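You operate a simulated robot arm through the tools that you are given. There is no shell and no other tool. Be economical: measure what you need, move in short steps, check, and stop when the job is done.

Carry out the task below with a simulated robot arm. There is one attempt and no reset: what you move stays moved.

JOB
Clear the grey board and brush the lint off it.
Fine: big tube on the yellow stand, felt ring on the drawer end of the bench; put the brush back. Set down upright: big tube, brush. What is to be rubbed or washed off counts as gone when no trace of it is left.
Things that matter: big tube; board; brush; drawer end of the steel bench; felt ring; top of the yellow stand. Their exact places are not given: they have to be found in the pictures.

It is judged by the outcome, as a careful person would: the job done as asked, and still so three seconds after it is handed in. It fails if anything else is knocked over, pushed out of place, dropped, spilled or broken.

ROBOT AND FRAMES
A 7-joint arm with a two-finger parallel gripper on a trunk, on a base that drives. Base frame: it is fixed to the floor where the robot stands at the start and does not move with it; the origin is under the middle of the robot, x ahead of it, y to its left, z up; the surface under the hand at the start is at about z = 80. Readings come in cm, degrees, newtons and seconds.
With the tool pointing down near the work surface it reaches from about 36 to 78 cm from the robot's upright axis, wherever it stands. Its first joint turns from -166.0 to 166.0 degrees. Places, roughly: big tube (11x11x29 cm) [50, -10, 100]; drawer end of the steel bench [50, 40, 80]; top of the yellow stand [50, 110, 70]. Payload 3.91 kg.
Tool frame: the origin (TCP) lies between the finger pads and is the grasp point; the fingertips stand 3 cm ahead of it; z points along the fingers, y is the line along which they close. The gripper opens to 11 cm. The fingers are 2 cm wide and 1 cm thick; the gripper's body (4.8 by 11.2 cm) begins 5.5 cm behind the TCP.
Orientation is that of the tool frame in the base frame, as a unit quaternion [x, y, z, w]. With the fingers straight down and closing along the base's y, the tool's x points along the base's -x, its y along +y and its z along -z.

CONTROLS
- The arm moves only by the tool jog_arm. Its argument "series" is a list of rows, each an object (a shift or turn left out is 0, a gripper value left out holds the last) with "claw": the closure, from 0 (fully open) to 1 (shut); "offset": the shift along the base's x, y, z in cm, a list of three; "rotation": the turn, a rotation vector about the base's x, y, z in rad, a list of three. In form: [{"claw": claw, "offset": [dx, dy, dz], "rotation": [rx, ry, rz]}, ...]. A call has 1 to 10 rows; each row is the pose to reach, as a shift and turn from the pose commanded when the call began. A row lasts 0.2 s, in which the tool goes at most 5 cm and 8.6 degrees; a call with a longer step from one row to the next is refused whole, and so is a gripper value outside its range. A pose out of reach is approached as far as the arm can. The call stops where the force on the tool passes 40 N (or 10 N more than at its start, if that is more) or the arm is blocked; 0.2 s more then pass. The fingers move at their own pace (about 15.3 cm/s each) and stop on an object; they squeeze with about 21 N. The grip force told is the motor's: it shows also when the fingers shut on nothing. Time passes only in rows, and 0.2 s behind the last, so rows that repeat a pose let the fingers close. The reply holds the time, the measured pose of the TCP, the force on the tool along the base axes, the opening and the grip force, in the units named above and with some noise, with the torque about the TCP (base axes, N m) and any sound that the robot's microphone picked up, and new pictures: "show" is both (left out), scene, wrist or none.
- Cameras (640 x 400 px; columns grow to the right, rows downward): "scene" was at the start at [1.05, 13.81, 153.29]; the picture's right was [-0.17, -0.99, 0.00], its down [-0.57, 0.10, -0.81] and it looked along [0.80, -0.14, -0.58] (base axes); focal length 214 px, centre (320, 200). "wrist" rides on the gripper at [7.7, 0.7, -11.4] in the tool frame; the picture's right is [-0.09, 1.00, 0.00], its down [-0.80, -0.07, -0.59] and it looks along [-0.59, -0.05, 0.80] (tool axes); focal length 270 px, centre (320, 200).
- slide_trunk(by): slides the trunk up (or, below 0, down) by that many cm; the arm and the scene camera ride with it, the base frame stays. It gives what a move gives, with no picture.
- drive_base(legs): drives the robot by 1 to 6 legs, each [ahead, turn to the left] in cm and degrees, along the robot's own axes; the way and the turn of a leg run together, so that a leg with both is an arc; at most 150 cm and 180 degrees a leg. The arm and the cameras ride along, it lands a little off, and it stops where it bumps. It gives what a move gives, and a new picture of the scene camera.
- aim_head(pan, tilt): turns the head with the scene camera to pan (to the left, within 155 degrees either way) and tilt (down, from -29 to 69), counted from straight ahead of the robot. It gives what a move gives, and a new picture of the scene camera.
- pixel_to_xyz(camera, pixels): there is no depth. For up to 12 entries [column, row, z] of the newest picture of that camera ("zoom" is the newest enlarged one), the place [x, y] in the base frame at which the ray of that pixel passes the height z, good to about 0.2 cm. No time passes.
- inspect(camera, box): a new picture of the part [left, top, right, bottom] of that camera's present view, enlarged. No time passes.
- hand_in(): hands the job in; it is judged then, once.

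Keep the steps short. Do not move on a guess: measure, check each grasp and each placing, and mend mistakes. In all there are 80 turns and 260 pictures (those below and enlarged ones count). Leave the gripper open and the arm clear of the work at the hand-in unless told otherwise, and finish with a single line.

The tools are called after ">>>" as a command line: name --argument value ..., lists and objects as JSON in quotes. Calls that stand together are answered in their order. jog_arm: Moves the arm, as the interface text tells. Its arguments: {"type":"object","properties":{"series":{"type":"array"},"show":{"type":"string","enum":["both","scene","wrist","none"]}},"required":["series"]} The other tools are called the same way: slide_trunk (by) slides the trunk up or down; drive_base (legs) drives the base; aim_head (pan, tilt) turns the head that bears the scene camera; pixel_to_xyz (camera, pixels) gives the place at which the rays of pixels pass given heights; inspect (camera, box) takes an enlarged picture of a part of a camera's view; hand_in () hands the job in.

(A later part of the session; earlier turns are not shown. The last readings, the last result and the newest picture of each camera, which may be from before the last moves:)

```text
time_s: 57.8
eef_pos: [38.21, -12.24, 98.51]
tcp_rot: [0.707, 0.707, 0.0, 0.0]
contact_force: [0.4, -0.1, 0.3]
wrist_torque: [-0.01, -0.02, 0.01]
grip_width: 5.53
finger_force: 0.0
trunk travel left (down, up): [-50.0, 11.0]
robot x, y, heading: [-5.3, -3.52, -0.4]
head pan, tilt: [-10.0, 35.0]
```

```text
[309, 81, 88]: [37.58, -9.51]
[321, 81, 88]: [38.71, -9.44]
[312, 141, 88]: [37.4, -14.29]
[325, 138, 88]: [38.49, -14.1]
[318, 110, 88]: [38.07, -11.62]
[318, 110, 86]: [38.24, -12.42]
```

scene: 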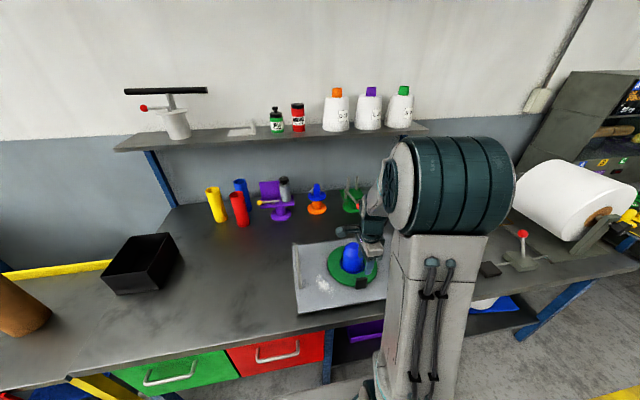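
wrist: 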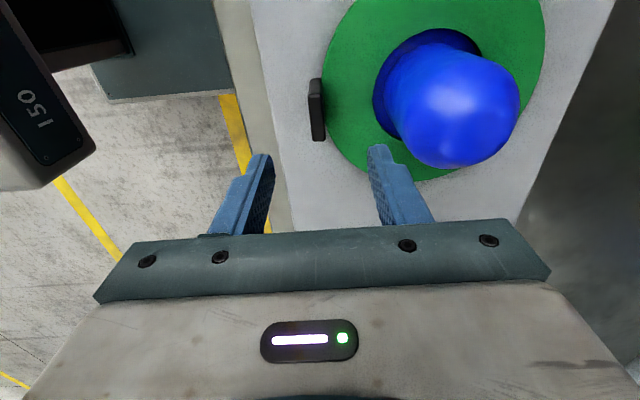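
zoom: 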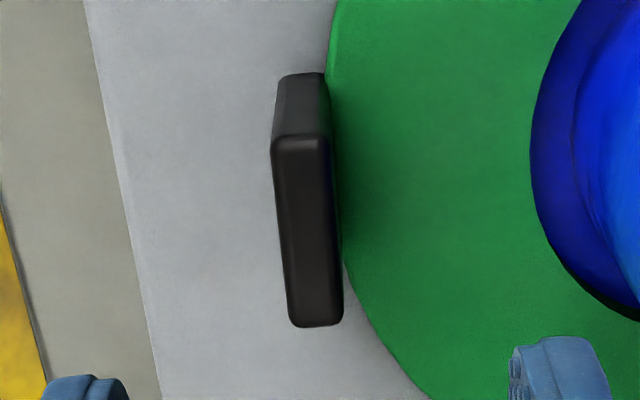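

The tab's top centre is at (38.05,-12.35), directly under the hand. I'll lower to z≈88.6 and close.

>>> jog_arm --series '[{"offset": [-0.1, -0.1, -3]}, {"offset": [-0.1, -0.1, -6]}, {"offset": [-0.1, -0.1, -8.5]}, {"offset": [-0.1, -0.1, -9.9]}, {"offset": [-0.1, -0.1, -9.9]}]' --show "both"

```text
time_s: 59.0
eef_pos: [38.45, -12.44, 88.66]
tcp_rot: [0.708, 0.706, 0.0, 0.0]
contact_force: [0.2, -0.3, 0.8]
wrist_torque: [0.04, -0.03, -0.04]
grip_width: 5.52
finger_force: 0.0
trunk travel left (down, up): [-50.0, 11.0]
robot x, y, heading: [-5.11, -3.54, 0.1]
head pan, tilt: [-10.0, 35.0]
```

scene: 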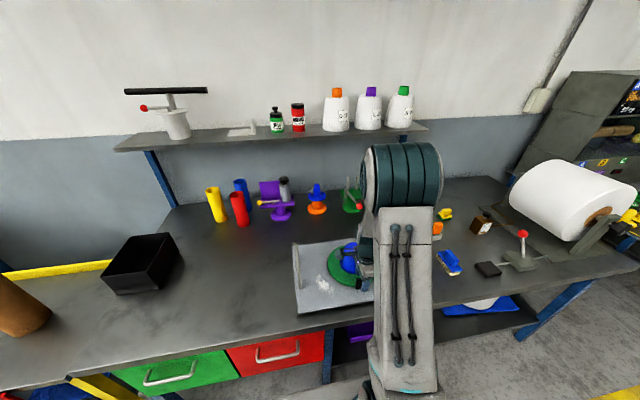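
wrist: 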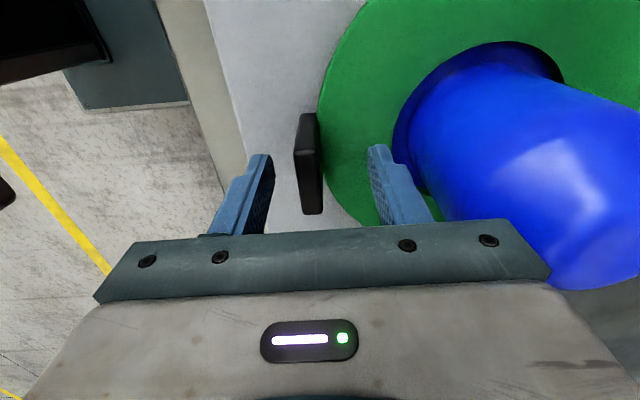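

>>> jog_arm --series '[{"claw": 0.8, "offset": [-0.3, 0, 0]}, {"claw": 1, "offset": [-0.3, 0, 0]}, {"claw": 1, "offset": [-0.3, 0, 0]}, {"claw": 1, "offset": [-0.3, 0, 0]}]' --show "wrist"

```text
time_s: 60.0
eef_pos: [38.14, -12.38, 88.57]
tcp_rot: [0.708, 0.706, 0.0, -0.001]
contact_force: [-0.1, -0.3, -0.2]
wrist_torque: [0.0, -0.01, 0.05]
grip_width: 1.16
finger_force: 21.2
trunk travel left (down, up): [-50.0, 11.0]
robot x, y, heading: [-5.2, -3.45, 0.4]
head pan, tilt: [-10.0, 35.0]
```

wrist: 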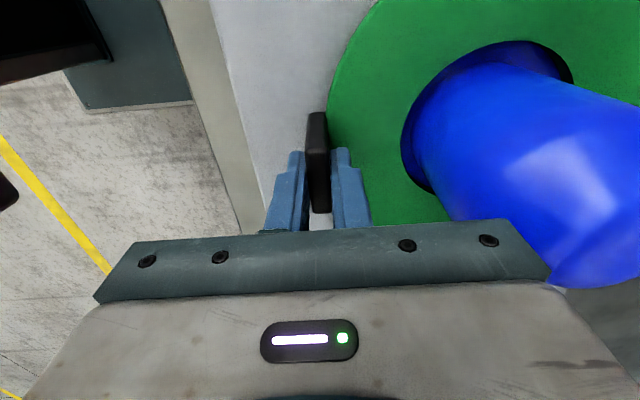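

Gripping the tab, 1.16 cm thick. Lifting 4 cm as a test.

>>> jog_arm --series '[{"offset": [0, 0, 1]}, {"offset": [0, 0, 2]}, {"offset": [0, 0, 3]}, {"offset": [0, 0, 4]}, {"offset": [0, 0, 4]}]'

>>> inspect --camera "scene" --box '[280, 200, 420, 310]'

```text
time_s: 61.2
eef_pos: [38.21, -12.36, 92.6]
tcp_rot: [0.707, 0.707, 0.0, 0.0]
contact_force: [0.6, -0.1, 0.1]
wrist_torque: [-0.02, 0.03, 0.01]
grip_width: 1.12
finger_force: 20.6
trunk travel left (down, up): [-50.0, 11.0]
robot x, y, heading: [-4.77, -3.66, -0.1]
head pan, tilt: [-10.0, 35.0]
```

scene: 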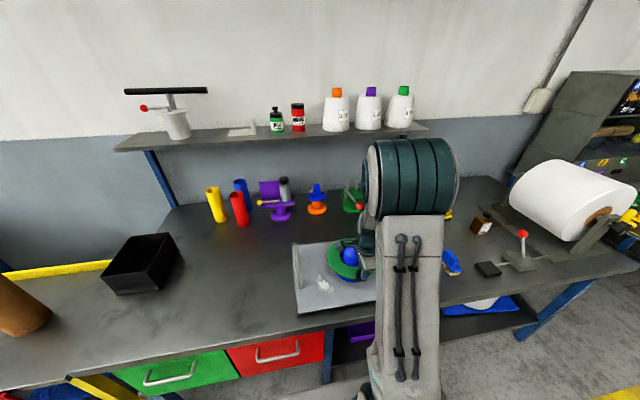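
wrist: 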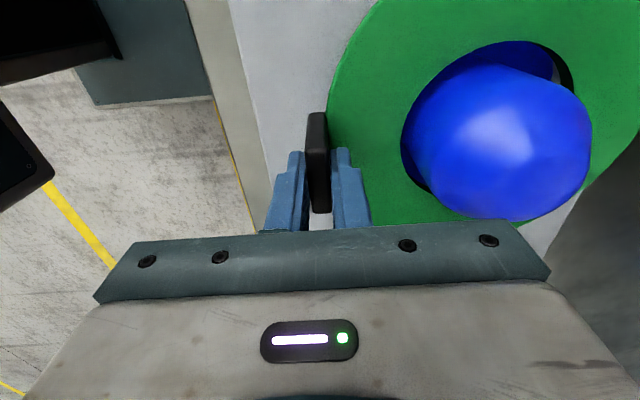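

```text
3.64 times, centred on (350, 255) of scene
```

zoom: 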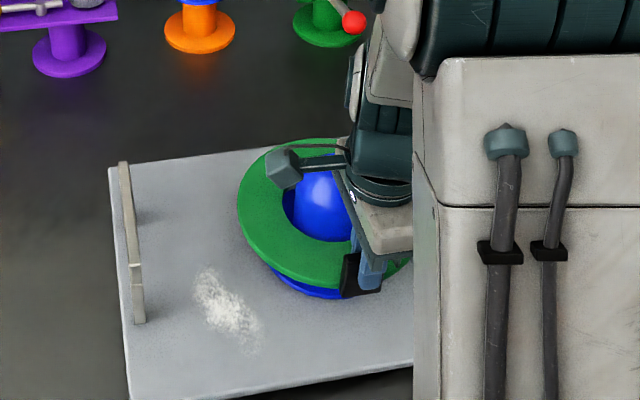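

The ring rises level. Up the rest of the way, clear of the post.

>>> jog_arm --series '[{"offset": [0, 0, 3]}, {"offset": [0, 0, 6]}, {"offset": [0, 0, 9]}, {"offset": [0, 0, 12]}, {"offset": [0, 0, 15]}, {"offset": [0, 0, 18]}, {"offset": [0, 0, 18]}]' --show "scene"

>>> inspect --camera "scene" --box '[280, 170, 420, 320]'

```text
time_s: 62.8
eef_pos: [38.1, -12.37, 110.77]
tcp_rot: [0.707, 0.707, 0.001, 0.0]
contact_force: [0.3, 0.6, -0.8]
wrist_torque: [0.0, 0.01, -0.02]
grip_width: 1.11
finger_force: 21.7
trunk travel left (down, up): [-50.0, 11.0]
robot x, y, heading: [-5.07, -3.6, 0.0]
head pan, tilt: [-10.0, 35.0]
```

scene: 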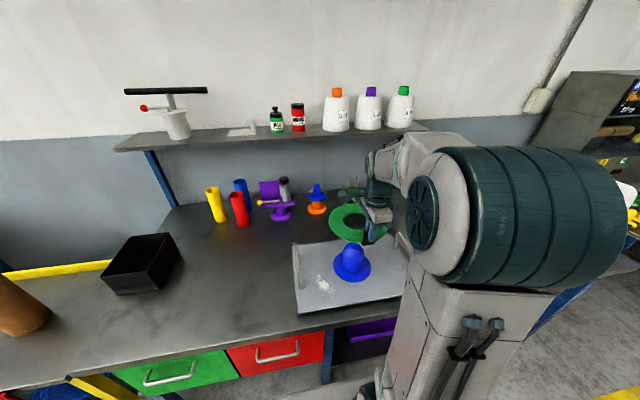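

```text
2.67 times, centred on (350, 245) of scene
```

zoom: 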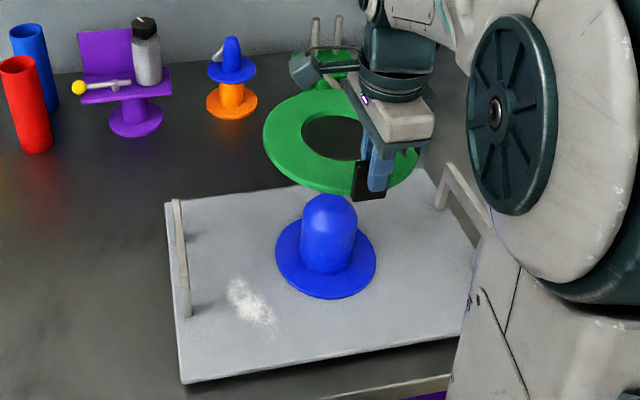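

The ring is free; under it is a blue flanged post that isn't named, so it stays. I'll carry the ring left to about (48,36).

>>> jog_arm --series '[{"offset": [0.2, 4.8, 0]}, {"offset": [0.4, 9.6, 0]}, {"offset": [0.6, 14.4, 0]}, {"offset": [0.8, 19.2, 0]}, {"offset": [1.0, 24, 0]}, {"offset": [1.2, 28.8, 0]}, {"offset": [1.4, 33.6, 0]}, {"offset": [1.6, 38.4, 0]}, {"offset": [1.8, 43.2, 0]}, {"offset": [2.0, 48, 0]}]' --show "none"

>>> jog_arm --series '[{"offset": [0, 0, -4]}, {"offset": [0, 0, -8]}, {"offset": [0, 0, -12]}, {"offset": [0, 0, -16]}, {"offset": [0, 0, -19]}, {"offset": [0, 0, -21]}, {"offset": [0, 0, -21]}]'

>>> inspect --camera "scene" --box '[160, 190, 320, 310]'

```text
time_s: 65.0
eef_pos: [40.07, 35.89, 110.39]
tcp_rot: [0.707, 0.707, -0.001, 0.0]
contact_force: [-0.3, 0.7, -1.0]
wrist_torque: [0.01, 0.05, 0.01]
grip_width: 1.13
finger_force: 21.0
trunk travel left (down, up): [-50.0, 11.0]
robot x, y, heading: [-5.07, -3.4, 0.2]
head pan, tilt: [-10.0, 35.0]
```

```text
time_s: 66.6
eef_pos: [40.34, 35.7, 89.57]
tcp_rot: [0.707, 0.707, 0.0, 0.0]
contact_force: [-0.3, -0.6, -0.6]
wrist_torque: [0.02, 0.05, -0.02]
grip_width: 1.15
finger_force: 21.1
trunk travel left (down, up): [-50.0, 11.0]
robot x, y, heading: [-4.99, -3.41, 0.1]
head pan, tilt: [-10.0, 35.0]
```

scene: 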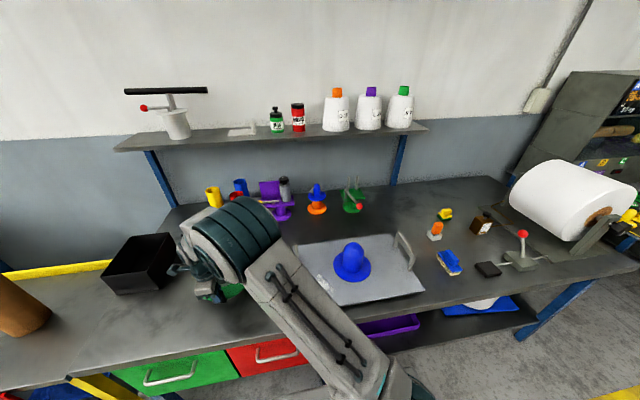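
wrist: 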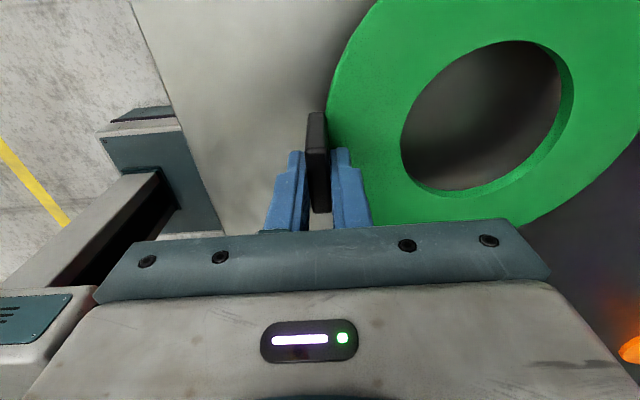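

```text
3.33 times, centred on (240, 250) of scene
```

zoom: 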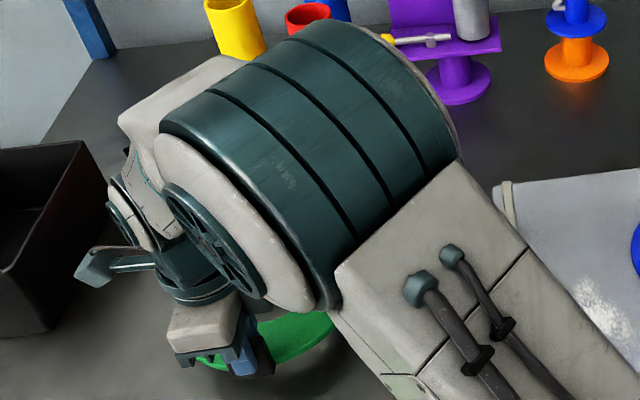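

The bench below is clear. I'll lower gently to contact.

>>> jog_arm --series '[{"offset": [0, 0, -0.6]}, {"offset": [0, 0, -1.2]}, {"offset": [0, 0, -1.8]}, {"offset": [0, 0, -2.4]}, {"offset": [0, 0, -2.4]}]' --show "none"

>>> jog_arm --series '[{"offset": [0, 0, -0.2]}, {"offset": [0, 0, -0.4]}, {"offset": [0, 0, -0.6]}, {"offset": [0, 0, -0.6]}]' --show "wrist"

```text
time_s: 67.8
eef_pos: [40.15, 35.6, 87.26]
tcp_rot: [0.707, 0.707, 0.0, 0.0]
contact_force: [-0.5, -0.4, -0.3]
wrist_torque: [0.03, 0.05, -0.03]
grip_width: 1.13
finger_force: 20.8
trunk travel left (down, up): [-50.0, 11.0]
robot x, y, heading: [-4.88, -3.59, -0.1]
head pan, tilt: [-10.0, 35.0]
```

```text
time_s: 68.8
eef_pos: [40.21, 35.57, 86.56]
tcp_rot: [0.707, 0.708, 0.0, 0.0]
contact_force: [0.1, -0.5, -1.2]
wrist_torque: [-0.02, 0.05, 0.01]
grip_width: 1.15
finger_force: 21.7
trunk travel left (down, up): [-50.0, 11.0]
robot x, y, heading: [-4.93, -3.48, -0.1]
head pan, tilt: [-10.0, 35.0]
```

wrist: 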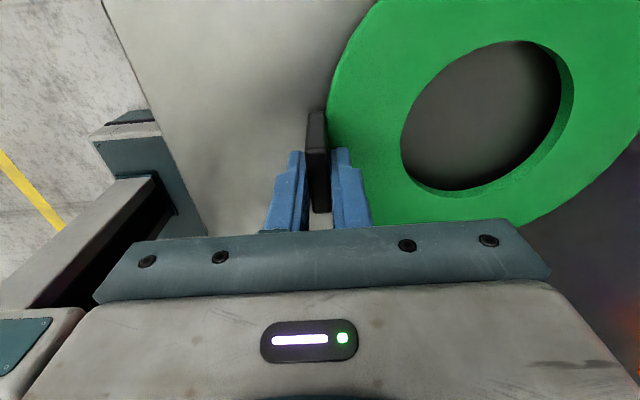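

>>> jog_arm --series '[{"offset": [0, 0, -0.2]}, {"offset": [0, 0, -0.4]}, {"offset": [0, 0, -0.6]}, {"offset": [0, 0, -0.8]}, {"offset": [0, 0, -0.8]}]' --show "none"

>>> jog_arm --series '[{"offset": [0, 0, -0.2]}, {"offset": [0, 0, -0.4]}, {"offset": [0, 0, -0.6]}, {"offset": [0, 0, -0.6]}]' --show "wrist"

```text
time_s: 70.0
eef_pos: [40.1, 35.69, 85.79]
tcp_rot: [0.707, 0.707, 0.0, 0.0]
contact_force: [0.0, 0.1, -0.3]
wrist_torque: [0.0, 0.07, 0.0]
grip_width: 1.11
finger_force: 21.2
trunk travel left (down, up): [-50.0, 11.0]
robot x, y, heading: [-5.31, -3.17, -0.3]
head pan, tilt: [-10.0, 35.0]
```

```text
time_s: 71.0
eef_pos: [40.24, 35.83, 85.5]
tcp_rot: [0.707, 0.707, 0.002, 0.0]
contact_force: [-1.6, -1.5, 15.4]
wrist_torque: [-0.42, 0.04, -0.04]
grip_width: 1.17
finger_force: 21.1
trunk travel left (down, up): [-50.0, 11.0]
robot x, y, heading: [-5.24, -3.88, -0.0]
head pan, tilt: [-10.0, 35.0]
```

wrist: 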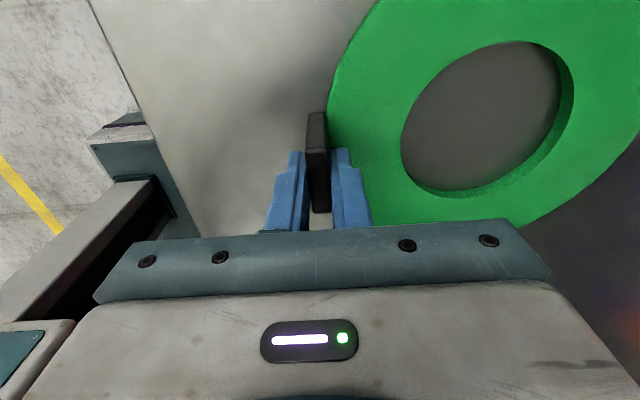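

It touches at z=85.5 (15 N). I'll ease off, open to 5.5 cm and rise.

>>> jog_arm --series '[{"offset": [0, 0, 0.25]}, {"claw": 0.5, "offset": [0, 0, 0.25]}, {"claw": 0.5, "offset": [0, 0, 0.25]}, {"claw": 0.5, "offset": [0, 0, 0.25]}, {"offset": [0, 0, 4]}, {"offset": [0, 0, 8]}, {"offset": [0, 0, 13]}, {"offset": [0, 0, 18]}, {"offset": [0, 0, 23]}, {"offset": [0, 0, 28]}]' --show "wrist"

```text
time_s: 73.2
eef_pos: [40.39, 35.49, 113.29]
tcp_rot: [0.707, 0.707, -0.001, 0.0]
contact_force: [0.2, 0.1, -0.3]
wrist_torque: [0.0, 0.03, 0.01]
grip_width: 5.48
finger_force: 0.2
trunk travel left (down, up): [-50.0, 11.0]
robot x, y, heading: [-5.09, -3.54, 0.1]
head pan, tilt: [-10.0, 35.0]
```

wrist: 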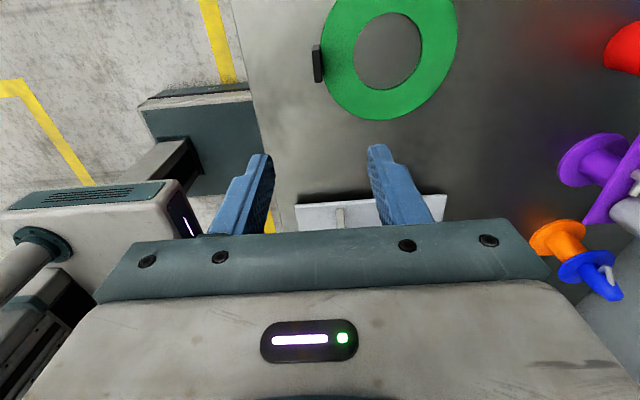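

The ring lies flat on the bench. Now I'll return across at this height, turning the hand back, to above the brush at about (40,-48).

>>> jog_arm --series '[{"offset": [0, -4.8, 0], "rotation": [0, 0, 0.145]}, {"offset": [0, -9.6, 0], "rotation": [0, 0, 0.29]}, {"offset": [0, -14.4, 0], "rotation": [0, 0, 0.435]}, {"offset": [0, -19.2, 0], "rotation": [0, 0, 0.58]}, {"offset": [0, -24, 0], "rotation": [0, 0, 0.725]}, {"offset": [0, -28.8, 0], "rotation": [0, 0, 0.87]}, {"offset": [0, -33.6, 0], "rotation": [0, 0, 1.015]}, {"offset": [0, -38.4, 0], "rotation": [0, 0, 1.16]}, {"offset": [0, -43.2, 0], "rotation": [0, 0, 1.305]}, {"offset": [0, -48, 0], "rotation": [0, 0, 1.45]}]' --show "none"

>>> jog_arm --series '[{"offset": [0, -4.8, 0], "rotation": [0, 0, 0.121]}, {"offset": [0, -9.6, 0], "rotation": [0, 0, 0.121]}, {"offset": [0, -14.4, 0], "rotation": [0, 0, 0.121]}, {"offset": [0, -19.2, 0], "rotation": [0, 0, 0.121]}, {"offset": [0, -24, 0], "rotation": [0, 0, 0.121]}, {"offset": [0, -28.8, 0], "rotation": [0, 0, 0.121]}, {"offset": [0, -33.6, 0], "rotation": [0, 0, 0.121]}, {"offset": [0, -36, 0], "rotation": [0, 0, 0.121]}, {"offset": [0, -36, 0], "rotation": [0, 0, 0.121]}]' --show "both"

>>> inspect --camera "wrist" --box '[220, 0, 420, 140]'

```text
time_s: 75.4
eef_pos: [40.33, -12.84, 113.48]
tcp_rot: [0.061, 0.998, 0.0, 0.0]
contact_force: [-0.5, -0.1, 0.7]
wrist_torque: [0.05, 0.02, 0.0]
grip_width: 5.5
finger_force: 0.1
trunk travel left (down, up): [-50.0, 11.0]
robot x, y, heading: [-5.01, -3.66, 0.1]
head pan, tilt: [-10.0, 35.0]
```

```text
time_s: 77.4
eef_pos: [40.02, -48.24, 113.39]
tcp_rot: [-0.001, 1.0, 0.0, 0.0]
contact_force: [0.2, -0.1, 0.4]
wrist_torque: [-0.03, 0.04, 0.01]
grip_width: 5.5
finger_force: 0.1
trunk travel left (down, up): [-50.0, 11.0]
robot x, y, heading: [-4.99, -3.76, -0.1]
head pan, tilt: [-10.0, 35.0]
```

scene: 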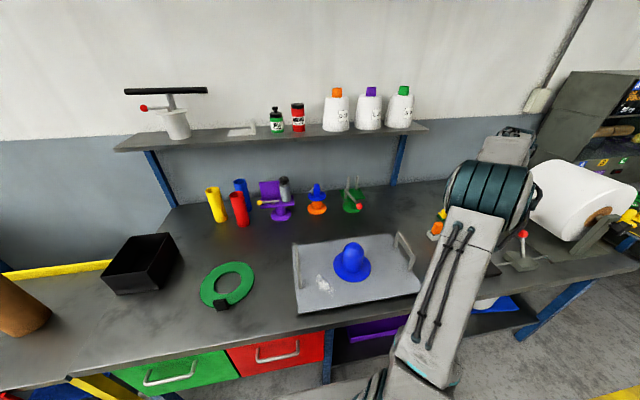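
wrist: 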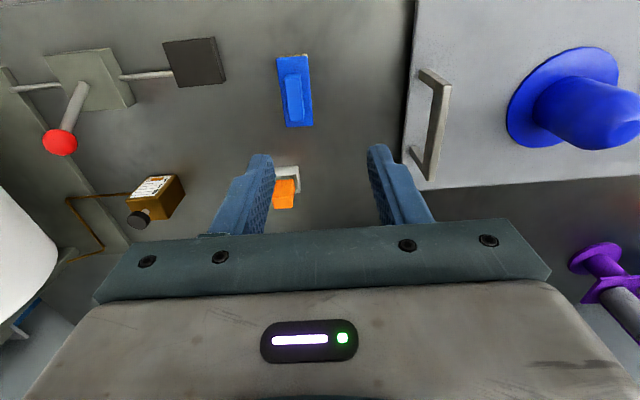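

```text
2.86 times, centred on (320, 70) of wrist
```

zoom: 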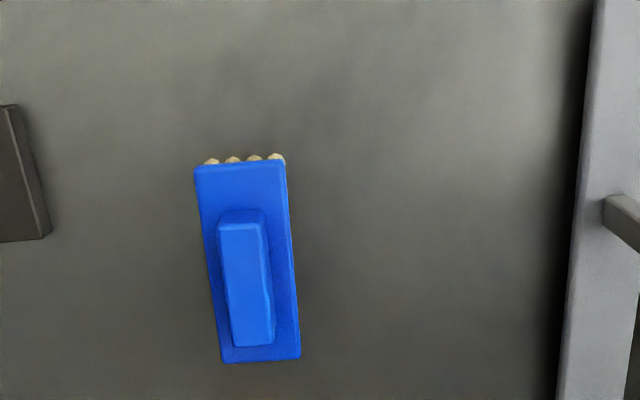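

I see the brush from above: blue block, a grip bar on top, bristles below. I'll measure it.

>>> pixel_to_xyz --camera "zoom" --pixels '[[240, 226, 87], [252, 342, 87], [222, 285, 87], [272, 285, 87], [247, 283, 85], [247, 283, 87], [247, 283, 89], [195, 170, 83], [285, 163, 83], [222, 362, 83], [300, 358, 83], [242, 160, 80]]'

```text
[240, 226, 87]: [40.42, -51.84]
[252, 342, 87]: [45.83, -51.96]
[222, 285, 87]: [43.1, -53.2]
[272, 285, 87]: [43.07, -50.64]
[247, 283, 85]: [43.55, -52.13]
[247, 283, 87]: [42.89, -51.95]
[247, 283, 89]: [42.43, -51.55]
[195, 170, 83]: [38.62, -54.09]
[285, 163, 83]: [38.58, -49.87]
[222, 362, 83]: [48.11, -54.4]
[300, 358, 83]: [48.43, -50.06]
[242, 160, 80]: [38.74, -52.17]
```

The brush lies along x: block x 38.6–48.3, y −54.2…−50; bar centre about (43.1,−52). I'll move over it and come down to z=97 for a closer look.

>>> jog_arm --series '[{"offset": [1.6, -1.9, -3]}, {"offset": [3.1, -3.7, -6]}, {"offset": [3.1, -3.7, -10]}, {"offset": [3.1, -3.7, -14]}, {"offset": [3.1, -3.7, -17]}, {"offset": [3.1, -3.7, -17]}]' --show "wrist"

>>> inspect --camera "wrist" --box '[220, 60, 420, 200]'

```text
time_s: 78.8
eef_pos: [43.28, -51.77, 96.2]
tcp_rot: [0.0, 1.0, 0.0, 0.0]
contact_force: [0.4, 0.0, 0.0]
wrist_torque: [0.02, 0.0, 0.01]
grip_width: 5.49
finger_force: 0.0
trunk travel left (down, up): [-50.0, 11.0]
robot x, y, heading: [-4.66, -3.62, -0.2]
head pan, tilt: [-10.0, 35.0]
```

wrist: 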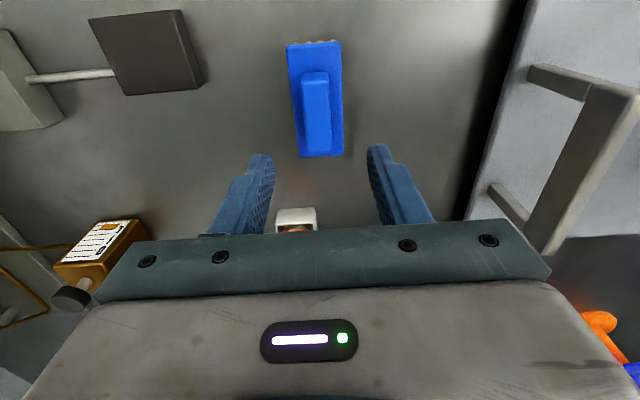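

```text
2.86 times, centred on (320, 130) of wrist
```

zoom: 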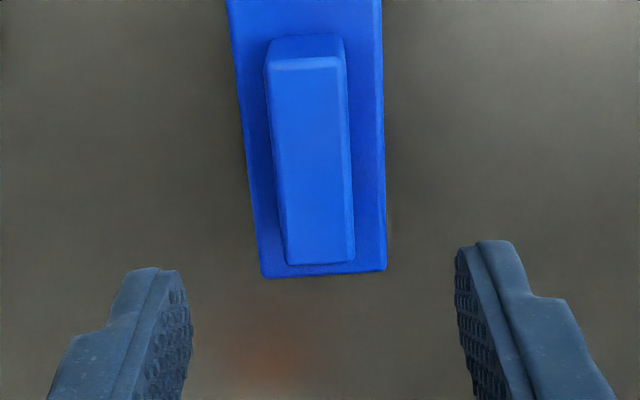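

>>> pixel_to_xyz --camera "zoom" --pixels '[[305, 62, 86], [319, 262, 86], [311, 163, 84], [311, 163, 86], [311, 163, 88], [268, 163, 86], [350, 163, 86], [262, 278, 83], [386, 271, 83]]'

```text
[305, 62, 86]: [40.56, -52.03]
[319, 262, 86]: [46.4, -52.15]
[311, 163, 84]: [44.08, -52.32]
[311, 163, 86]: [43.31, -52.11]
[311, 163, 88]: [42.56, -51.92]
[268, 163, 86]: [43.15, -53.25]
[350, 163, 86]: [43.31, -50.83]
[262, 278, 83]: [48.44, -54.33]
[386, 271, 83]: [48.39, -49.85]
```

The bar's top is at about z=86.5, centre (43.2,−52.1). I'll lower to z≈87.3, with the tips just above the block.

>>> jog_arm --series '[{"offset": [-0.1, -0.3, -3]}, {"offset": [-0.1, -0.3, -6]}, {"offset": [-0.1, -0.3, -8]}, {"offset": [-0.1, -0.3, -8.8]}, {"offset": [-0.1, -0.3, -8.8]}]' --show "wrist"

>>> inspect --camera "wrist" --box '[220, 80, 420, 230]'

```text
time_s: 80.0
eef_pos: [43.13, -52.16, 87.42]
tcp_rot: [0.0, 1.0, 0.0, 0.001]
contact_force: [0.3, 0.7, 0.7]
wrist_torque: [0.0, 0.01, 0.01]
grip_width: 5.51
finger_force: 0.0
trunk travel left (down, up): [-50.0, 11.0]
robot x, y, heading: [-5.09, -3.57, 0.0]
head pan, tilt: [-10.0, 35.0]
```

wrist: 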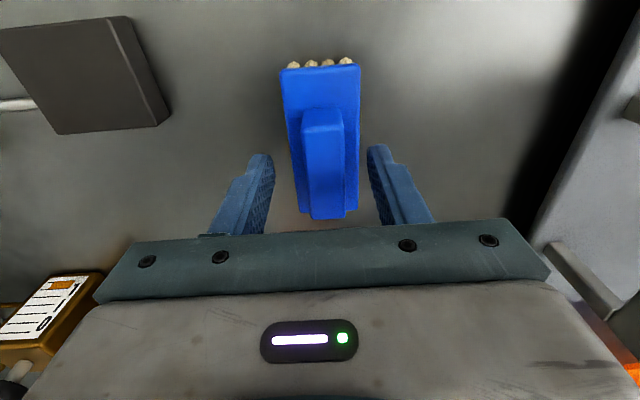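

```text
2.67 times, centred on (320, 155) of wrist
```

zoom: 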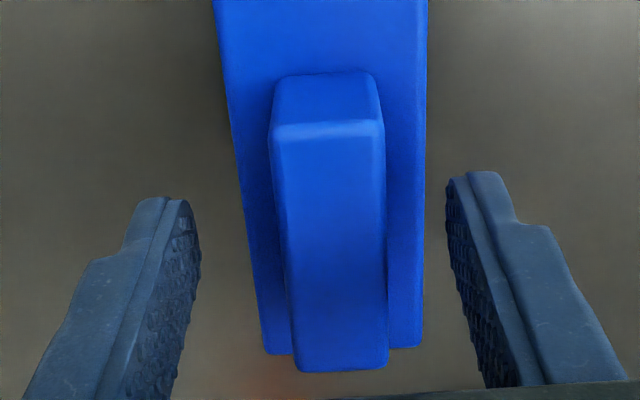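

>>> jog_arm --series '[{"claw": 0.7}, {"claw": 1}, {"claw": 1}, {"claw": 1}]' --show "wrist"

```text
time_s: 81.0
eef_pos: [43.17, -52.36, 87.52]
tcp_rot: [-0.001, 1.0, 0.001, 0.0]
contact_force: [-0.3, -0.2, -0.6]
wrist_torque: [-0.01, -0.01, -0.03]
grip_width: 2.15
finger_force: 20.7
trunk travel left (down, up): [-50.0, 11.0]
robot x, y, heading: [-5.18, -3.87, 0.2]
head pan, tilt: [-10.0, 35.0]
```

wrist: 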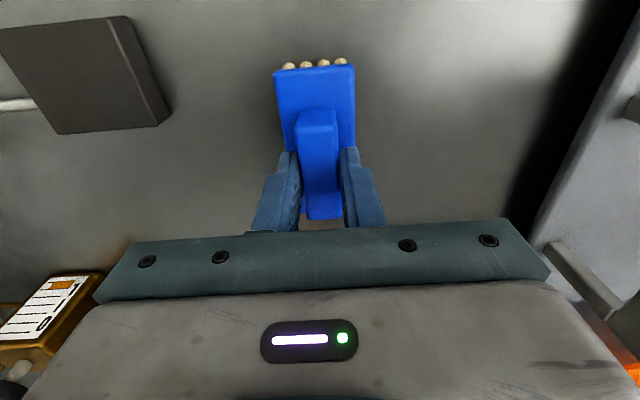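

Gripped on the bar (2.15 cm); home pose is TCP (43.15,−52.2,87.5), yaw 0. I'll lift and measure the lint with the scene camera.

>>> jog_arm --series '[{"offset": [0, 0, 3]}, {"offset": [0, 0, 7]}, {"offset": [0, 0, 11]}, {"offset": [0, 0, 15]}, {"offset": [0, 0, 15]}]' --show "wrist"

>>> inspect --camera "scene" --box '[280, 230, 440, 330]'

```text
time_s: 82.2
eef_pos: [43.41, -52.37, 102.46]
tcp_rot: [0.0, 1.0, 0.0, 0.0]
contact_force: [0.3, -0.9, -1.0]
wrist_torque: [0.01, 0.01, -0.02]
grip_width: 2.12
finger_force: 20.8
trunk travel left (down, up): [-50.0, 11.0]
robot x, y, heading: [-5.12, -4.06, 0.1]
head pan, tilt: [-10.0, 35.0]
```

wrist: 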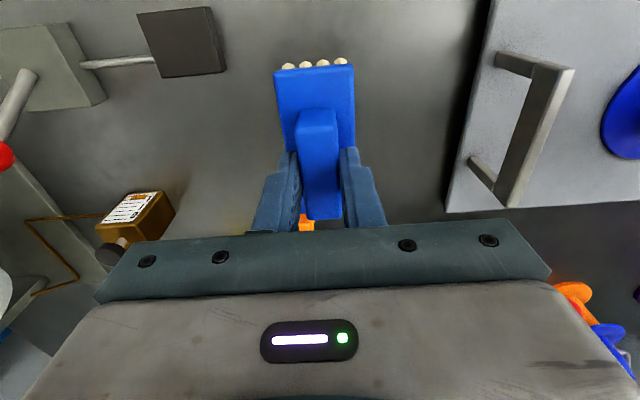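

```text
4.00 times, centred on (360, 280) of scene
```

zoom: 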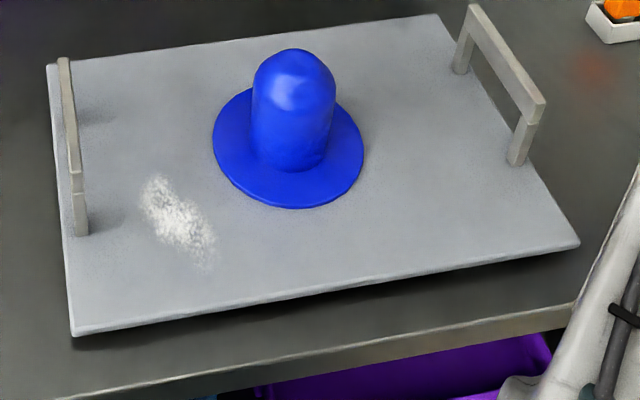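

>>> pixel_to_xyz --camera "zoom" --pixels '[[155, 175, 82], [140, 190, 82], [208, 270, 82], [215, 235, 82], [178, 225, 82], [160, 225, 82], [214, 135, 82], [230, 190, 82], [72, 232, 82], [72, 180, 86], [72, 330, 82], [360, 165, 82]]'

```text
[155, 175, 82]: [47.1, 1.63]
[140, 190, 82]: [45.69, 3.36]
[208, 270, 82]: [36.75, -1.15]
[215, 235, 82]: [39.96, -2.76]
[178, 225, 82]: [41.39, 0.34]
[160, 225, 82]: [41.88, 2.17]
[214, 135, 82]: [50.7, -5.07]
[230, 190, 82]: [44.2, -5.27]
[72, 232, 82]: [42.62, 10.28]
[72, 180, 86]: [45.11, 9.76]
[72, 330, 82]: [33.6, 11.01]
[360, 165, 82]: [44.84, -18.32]
```

The lint spans x 36.5–47.5, y −3…3.4. I'll carry the brush high over the post to (41,4), then lower.

>>> jog_arm --series '[{"offset": [0, 0, 5]}, {"offset": [0, 0, 10]}, {"offset": [-0.3, 4.9, 10]}, {"offset": [-0.6, 9.8, 10]}, {"offset": [-0.9, 14.7, 10]}, {"offset": [-1.2, 19.6, 10]}, {"offset": [-1.5, 24.5, 10]}, {"offset": [-1.8, 29.4, 10]}, {"offset": [-2, 34.3, 10]}, {"offset": [-2.2, 39.2, 10]}]' --show "none"

>>> jog_arm --series '[{"offset": [0, 4.9, 0]}, {"offset": [0, 9.8, 0]}, {"offset": [0, 14.7, 0]}, {"offset": [0, 17, -3]}, {"offset": [0, 17, -7]}, {"offset": [0, 17, -11]}, {"offset": [0, 17, -15]}, {"offset": [0, 17, -19]}, {"offset": [0, 17, -21]}, {"offset": [0, 17, -21]}]'

>>> inspect --camera "scene" --box '[280, 210, 440, 330]'

```text
time_s: 84.4
eef_pos: [40.87, -12.93, 112.51]
tcp_rot: [-0.001, 1.0, 0.0, -0.001]
contact_force: [-0.1, 0.0, -1.4]
wrist_torque: [-0.02, 0.01, -0.01]
grip_width: 2.14
finger_force: 20.7
trunk travel left (down, up): [-50.0, 11.0]
robot x, y, heading: [-5.4, -3.76, -0.0]
head pan, tilt: [-10.0, 35.0]
```

```text
time_s: 86.6
eef_pos: [40.85, 3.99, 91.52]
tcp_rot: [-0.001, 1.0, 0.001, 0.0]
contact_force: [0.3, -0.3, -0.6]
wrist_torque: [0.0, -0.04, 0.0]
grip_width: 2.11
finger_force: 20.7
trunk travel left (down, up): [-50.0, 11.0]
robot x, y, heading: [-4.94, -3.16, 0.2]
head pan, tilt: [-10.0, 35.0]
```

scene: 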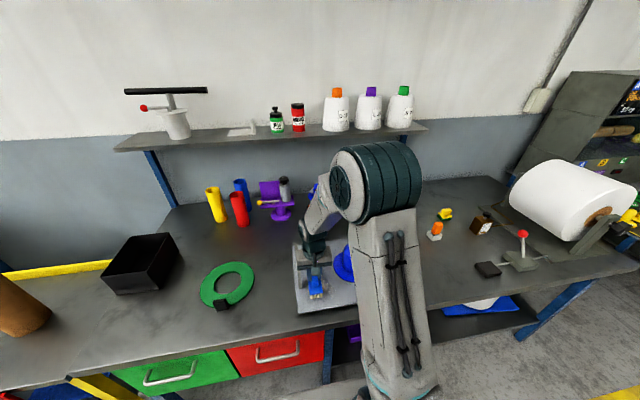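
wrist: 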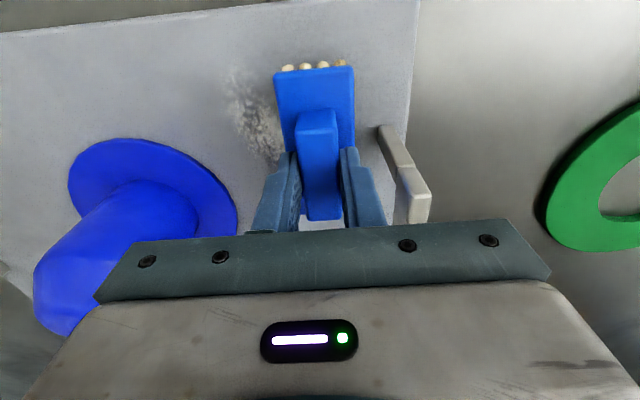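

```text
3.33 times, centred on (360, 270) of scene
```

zoom: 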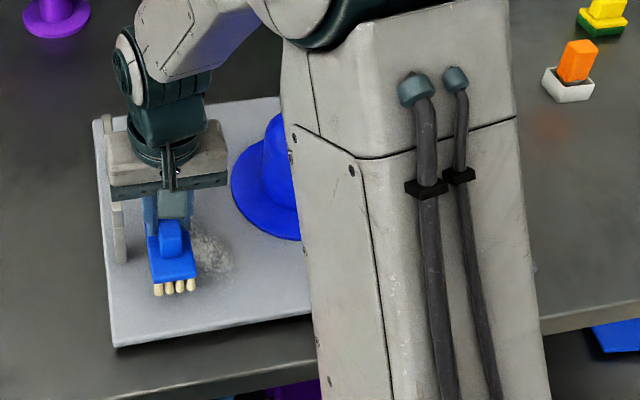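

The brush is beside the lint. I'll lower slowly to touch the board.

>>> jog_arm --series '[{"offset": [0, -0.5, -0.5]}, {"offset": [0, -0.5, -1]}, {"offset": [0, -0.5, -1.4]}, {"offset": [0, -0.5, -1.4]}]' --show "none"

>>> jog_arm --series '[{"offset": [0, 0, -0.2]}, {"offset": [0, 0, -0.4]}, {"offset": [0, 0, -0.6]}, {"offset": [0, 0, -0.6]}]' --show "none"

```text
time_s: 87.6
eef_pos: [40.9, 3.43, 90.06]
tcp_rot: [0.001, 1.0, 0.0, 0.0]
contact_force: [0.1, -0.1, 3.8]
wrist_torque: [-0.01, -0.01, -0.03]
grip_width: 2.15
finger_force: 20.4
trunk travel left (down, up): [-50.0, 11.0]
robot x, y, heading: [-5.42, -3.6, -0.1]
head pan, tilt: [-10.0, 35.0]
```

```text
time_s: 88.6
eef_pos: [40.79, 3.38, 89.51]
tcp_rot: [0.0, 1.0, 0.0, 0.002]
contact_force: [-0.2, -2.7, 31.0]
wrist_torque: [-0.04, 0.25, 0.02]
grip_width: 2.14
finger_force: 21.0
trunk travel left (down, up): [-50.0, 11.0]
robot x, y, heading: [-5.4, -3.51, 0.1]
head pan, tilt: [-10.0, 35.0]
```

Firm contact (31 N) — too hard, so I'll raise 0.3 cm and stroke toward −y across the lint and back.

>>> jog_arm --series '[{"offset": [0, 0, 0.3]}, {"offset": [0, -1.2, 0.3]}, {"offset": [0, -2.4, 0.3]}, {"offset": [0, -3.6, 0.3]}, {"offset": [0, -4.8, 0.3]}, {"offset": [0, -5.6, 0.3]}, {"offset": [0, -4, 0.3]}, {"offset": [0, -2.4, 0.3]}, {"offset": [0, -0.8, 0.3]}, {"offset": [0, 0.8, 0.3]}]' --show "both"

>>> inspect --camera "scene" --box '[280, 230, 400, 320]'

```text
time_s: 90.8
eef_pos: [41.09, 4.25, 89.87]
tcp_rot: [0.0, 1.0, 0.0, -0.001]
contact_force: [1.2, 0.4, -1.1]
wrist_torque: [-0.02, 0.0, 0.0]
grip_width: 2.12
finger_force: 20.8
trunk travel left (down, up): [-50.0, 11.0]
robot x, y, heading: [-5.04, -3.71, -0.0]
head pan, tilt: [-10.0, 35.0]
```

scene: 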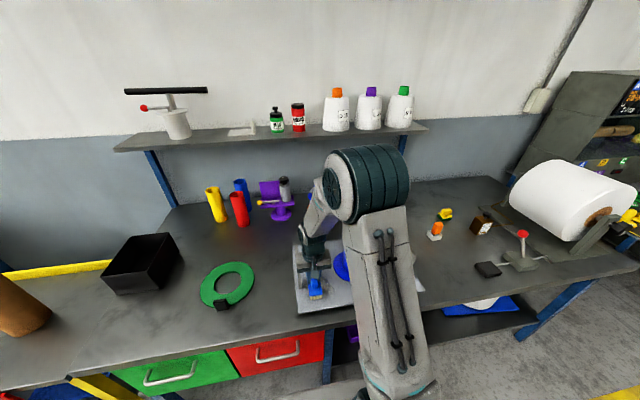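
wrist: 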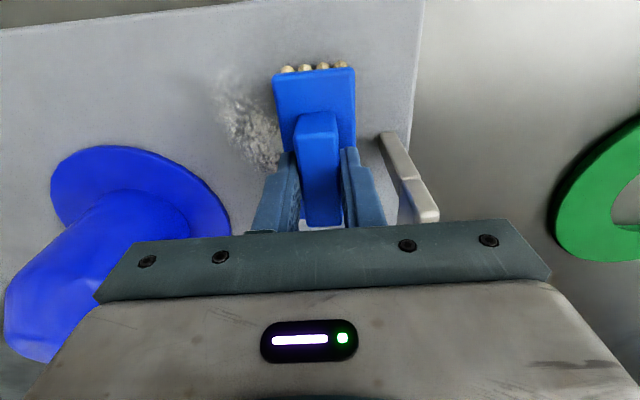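

```text
4.44 times, centred on (340, 275) of scene
```

zoom: 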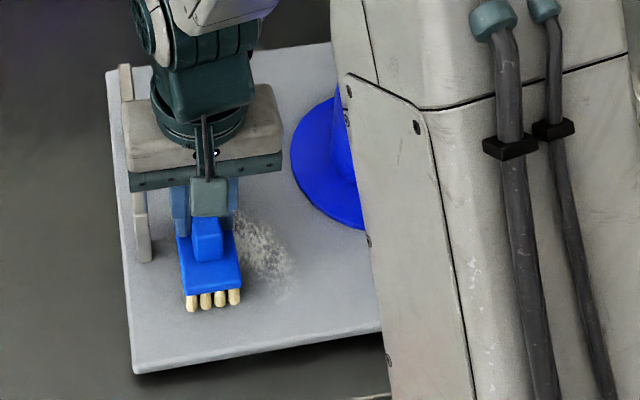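

The lint has thinned, but the contact was very light. I'll press 0.4 cm lower and repeat.

>>> jog_arm --series '[{"offset": [0, -0.5, -0.3]}, {"offset": [0, -1, -0.4]}, {"offset": [0, -2.6, -0.4]}, {"offset": [0, -4.2, -0.4]}, {"offset": [0, -5.6, -0.4]}, {"offset": [0, -6.6, -0.4]}, {"offset": [0, -5, -0.4]}, {"offset": [0, -3.4, -0.4]}, {"offset": [0, -1.8, -0.4]}, {"offset": [0, -0.2, -0.4]}]' --show "none"

>>> inspect --camera "scene" --box '[280, 230, 400, 320]'

```text
time_s: 92.0
eef_pos: [41.11, -0.68, 89.53]
tcp_rot: [-0.001, 1.0, 0.001, 0.003]
contact_force: [-6.3, 0.4, 22.1]
wrist_torque: [-0.12, 0.66, -0.22]
grip_width: 2.12
finger_force: 21.0
trunk travel left (down, up): [-50.0, 11.0]
robot x, y, heading: [-4.9, -3.86, 0.4]
head pan, tilt: [-10.0, 35.0]
stopped in row 5: the force on the tool passed its limit at 42 N (the readings are from after the stop); the commanded pose is now the measured one
```

```text
4.44 times, centred on (340, 275) of scene
```

zoom: 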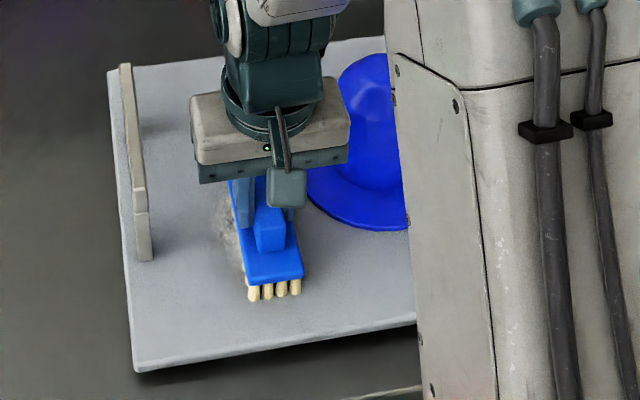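

It stopped at 42 N. I'll raise 0.3 and look at the brush and lint.

>>> jog_arm --series '[{"offset": [0, 0, 0.3]}, {"offset": [0, 0, 0.3]}]' --show "wrist"

>>> inspect --camera "wrist" --box '[160, 20, 440, 220]'

```text
time_s: 92.6
eef_pos: [41.11, -0.71, 89.63]
tcp_rot: [-0.001, 1.0, 0.0, 0.001]
contact_force: [0.8, -0.5, -0.5]
wrist_torque: [-0.06, 0.03, -0.01]
grip_width: 2.13
finger_force: 20.7
trunk travel left (down, up): [-50.0, 11.0]
robot x, y, heading: [-5.33, -3.65, 0.1]
head pan, tilt: [-10.0, 35.0]
```

wrist: 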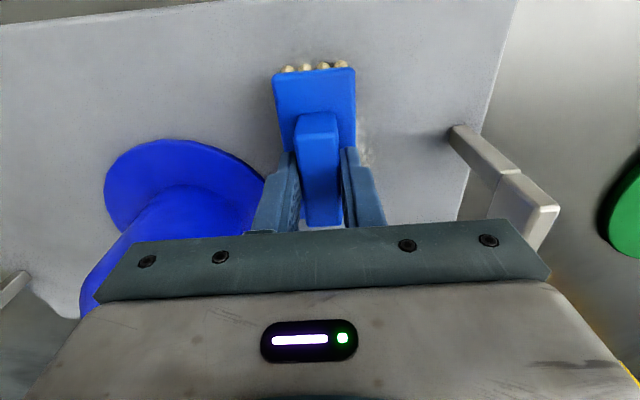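

```text
2.00 times, centred on (300, 120) of wrist
```

zoom: 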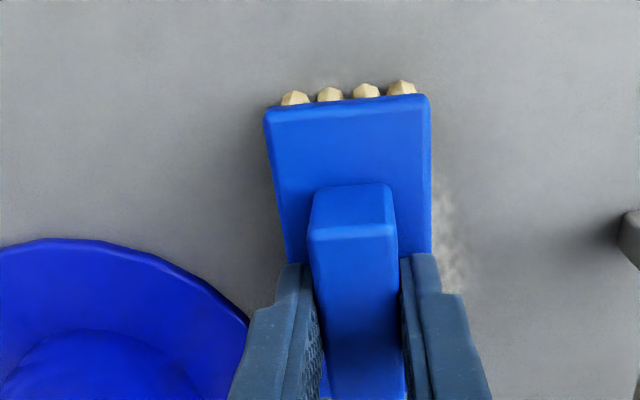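

Only a faint patch is left near x 43–47, y≈2. I'll shift +2.5 in x and stroke with a lighter press.

>>> jog_arm --series '[{"offset": [2.5, 0.5, 0]}, {"offset": [2.5, 0.5, -0.2]}, {"offset": [2.5, 1.5, -0.25]}, {"offset": [2.5, 2.5, -0.25]}, {"offset": [2.5, 3.5, -0.25]}, {"offset": [2.5, 4.5, -0.25]}, {"offset": [2.5, 5.5, -0.25]}, {"offset": [2.5, 4, -0.25]}, {"offset": [2.5, 2.5, -0.25]}, {"offset": [2.5, 1, -0.25]}]' --show "none"

>>> inspect --camera "wrist" --box '[160, 20, 440, 220]'

```text
time_s: 94.7
eef_pos: [43.53, 1.48, 89.57]
tcp_rot: [-0.001, 1.0, 0.002, 0.004]
contact_force: [-2.1, -3.8, 19.4]
wrist_torque: [-0.36, 0.57, -0.19]
grip_width: 2.11
finger_force: 21.5
trunk travel left (down, up): [-50.0, 11.0]
robot x, y, heading: [-4.87, -3.63, 0.4]
head pan, tilt: [-10.0, 35.0]
stopped in row 10: the force on the tool passed its limit at 41 N (the readings are from after the stop); the commanded pose is now the measured one
```

```text
2.00 times, centred on (300, 120) of wrist
```

zoom: 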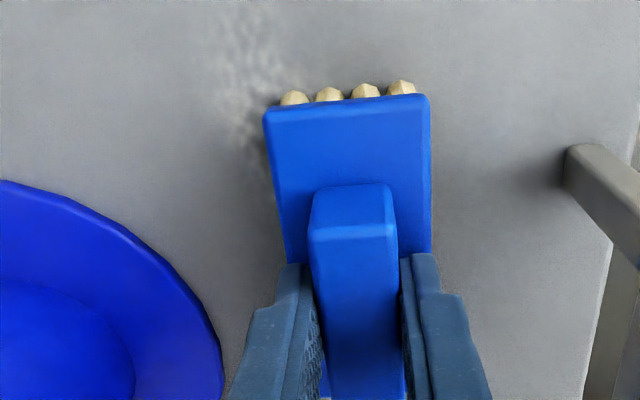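

Patches remain near x 37–41, y −2…0. I'll lift, shift −4.5 in x, and stroke there.

>>> jog_arm --series '[{"offset": [-2, 0, 0.5]}, {"offset": [-4.5, 0, 0.4]}, {"offset": [-4.5, -0.8, 0.05]}, {"offset": [-4.5, -1.6, 0.05]}, {"offset": [-4.5, -2.4, 0.05]}, {"offset": [-4.5, -3.2, 0.05]}, {"offset": [-4.5, -4, 0.05]}, {"offset": [-4.5, -4.8, 0.05]}, {"offset": [-4.5, -3.5, 0.05]}, {"offset": [-4.5, -2, 0.05]}]' --show "none"

>>> inspect --camera "wrist" --box '[160, 20, 440, 220]'

>>> inspect --camera "scene" --box '[280, 230, 400, 320]'

```text
time_s: 96.9
eef_pos: [38.97, -0.33, 89.59]
tcp_rot: [-0.002, 1.0, 0.002, 0.003]
contact_force: [-0.7, -1.5, 8.7]
wrist_torque: [0.08, -0.37, -0.04]
grip_width: 2.15
finger_force: 21.0
trunk travel left (down, up): [-50.0, 11.0]
robot x, y, heading: [-5.1, -3.7, 0.2]
head pan, tilt: [-10.0, 35.0]
```

```text
2.00 times, centred on (300, 120) of wrist
```

zoom: 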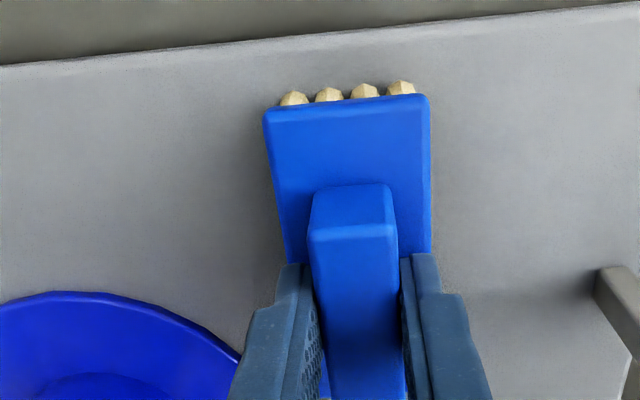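

```text
4.44 times, centred on (340, 275) of scene
```

zoom: 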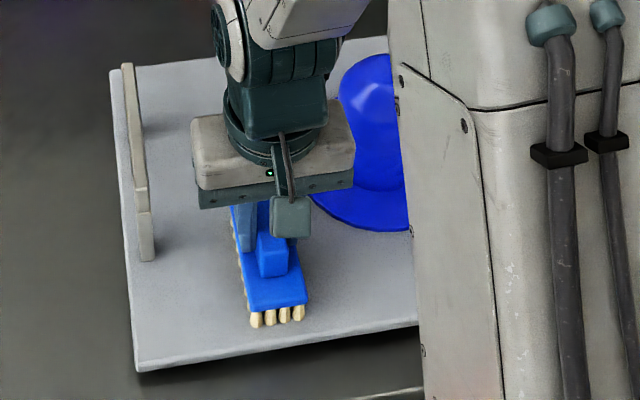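

Looks nearly clean. Two more passes over the whole area, then I'll lift and inspect.

>>> jog_arm --series '[{"offset": [0, 1.4, 0]}, {"offset": [0, 2.8, 0]}, {"offset": [0, 4.2, 0]}, {"offset": [1.5, 4.2, 0]}, {"offset": [3, 4.2, 0]}, {"offset": [3, 2.8, 0]}, {"offset": [3, 1.4, 0]}, {"offset": [3, 0, 0]}, {"offset": [3, -1.2, 0]}, {"offset": [3, -1.2, 0.5]}]' --show "none"

>>> jog_arm --series '[{"offset": [0, 0, 4]}, {"offset": [0, 0, 8]}, {"offset": [0, 0, 12]}, {"offset": [0, 0, 16]}, {"offset": [0, 0, 20]}, {"offset": [0, -4, 22]}, {"offset": [0, -8.5, 22]}, {"offset": [0, -13, 22]}, {"offset": [0, -17.5, 22]}, {"offset": [0, -22, 22]}]' --show "both"

>>> inspect --camera "scene" --box '[280, 230, 400, 320]'

>>> inspect --camera "wrist" --box '[360, 0, 600, 150]'

```text
time_s: 99.1
eef_pos: [41.69, -1.72, 90.03]
tcp_rot: [-0.002, 1.0, 0.002, 0.002]
contact_force: [0.9, 0.2, 0.1]
wrist_torque: [-0.04, 0.01, 0.0]
grip_width: 2.14
finger_force: 20.6
trunk travel left (down, up): [-50.0, 11.0]
robot x, y, heading: [-4.77, -3.69, 0.6]
head pan, tilt: [-10.0, 35.0]
```

```text
time_s: 101.3
eef_pos: [42.4, -23.95, 112.04]
tcp_rot: [-0.001, 1.0, 0.003, 0.003]
contact_force: [0.8, 0.4, -0.3]
wrist_torque: [-0.03, -0.02, 0.03]
grip_width: 2.14
finger_force: 21.2
trunk travel left (down, up): [-50.0, 11.0]
robot x, y, heading: [-5.32, -3.67, 0.3]
head pan, tilt: [-10.0, 35.0]
```

scene: 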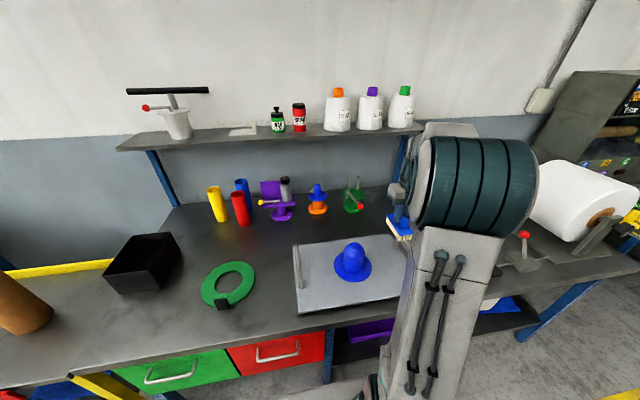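
wrist: 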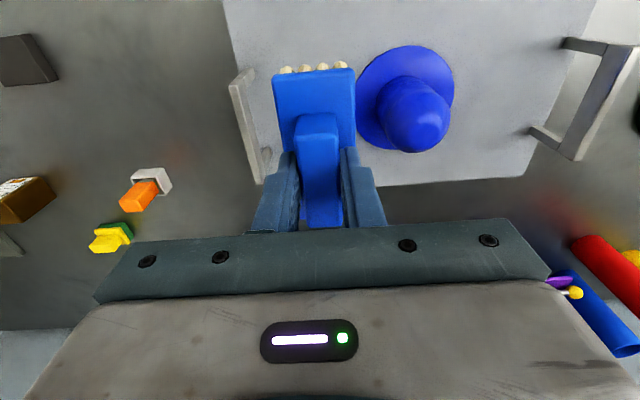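

```text
4.44 times, centred on (340, 275) of scene
```

zoom: 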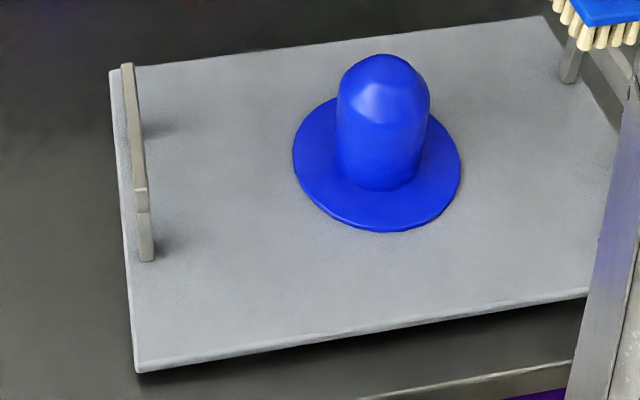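

```text
2.67 times, centred on (480, 75) of wrist
```

zoom: 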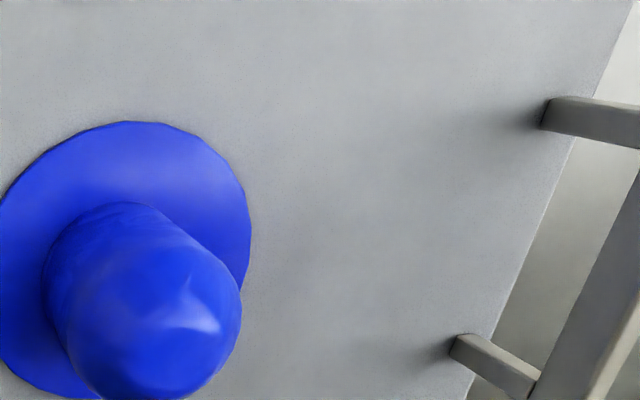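

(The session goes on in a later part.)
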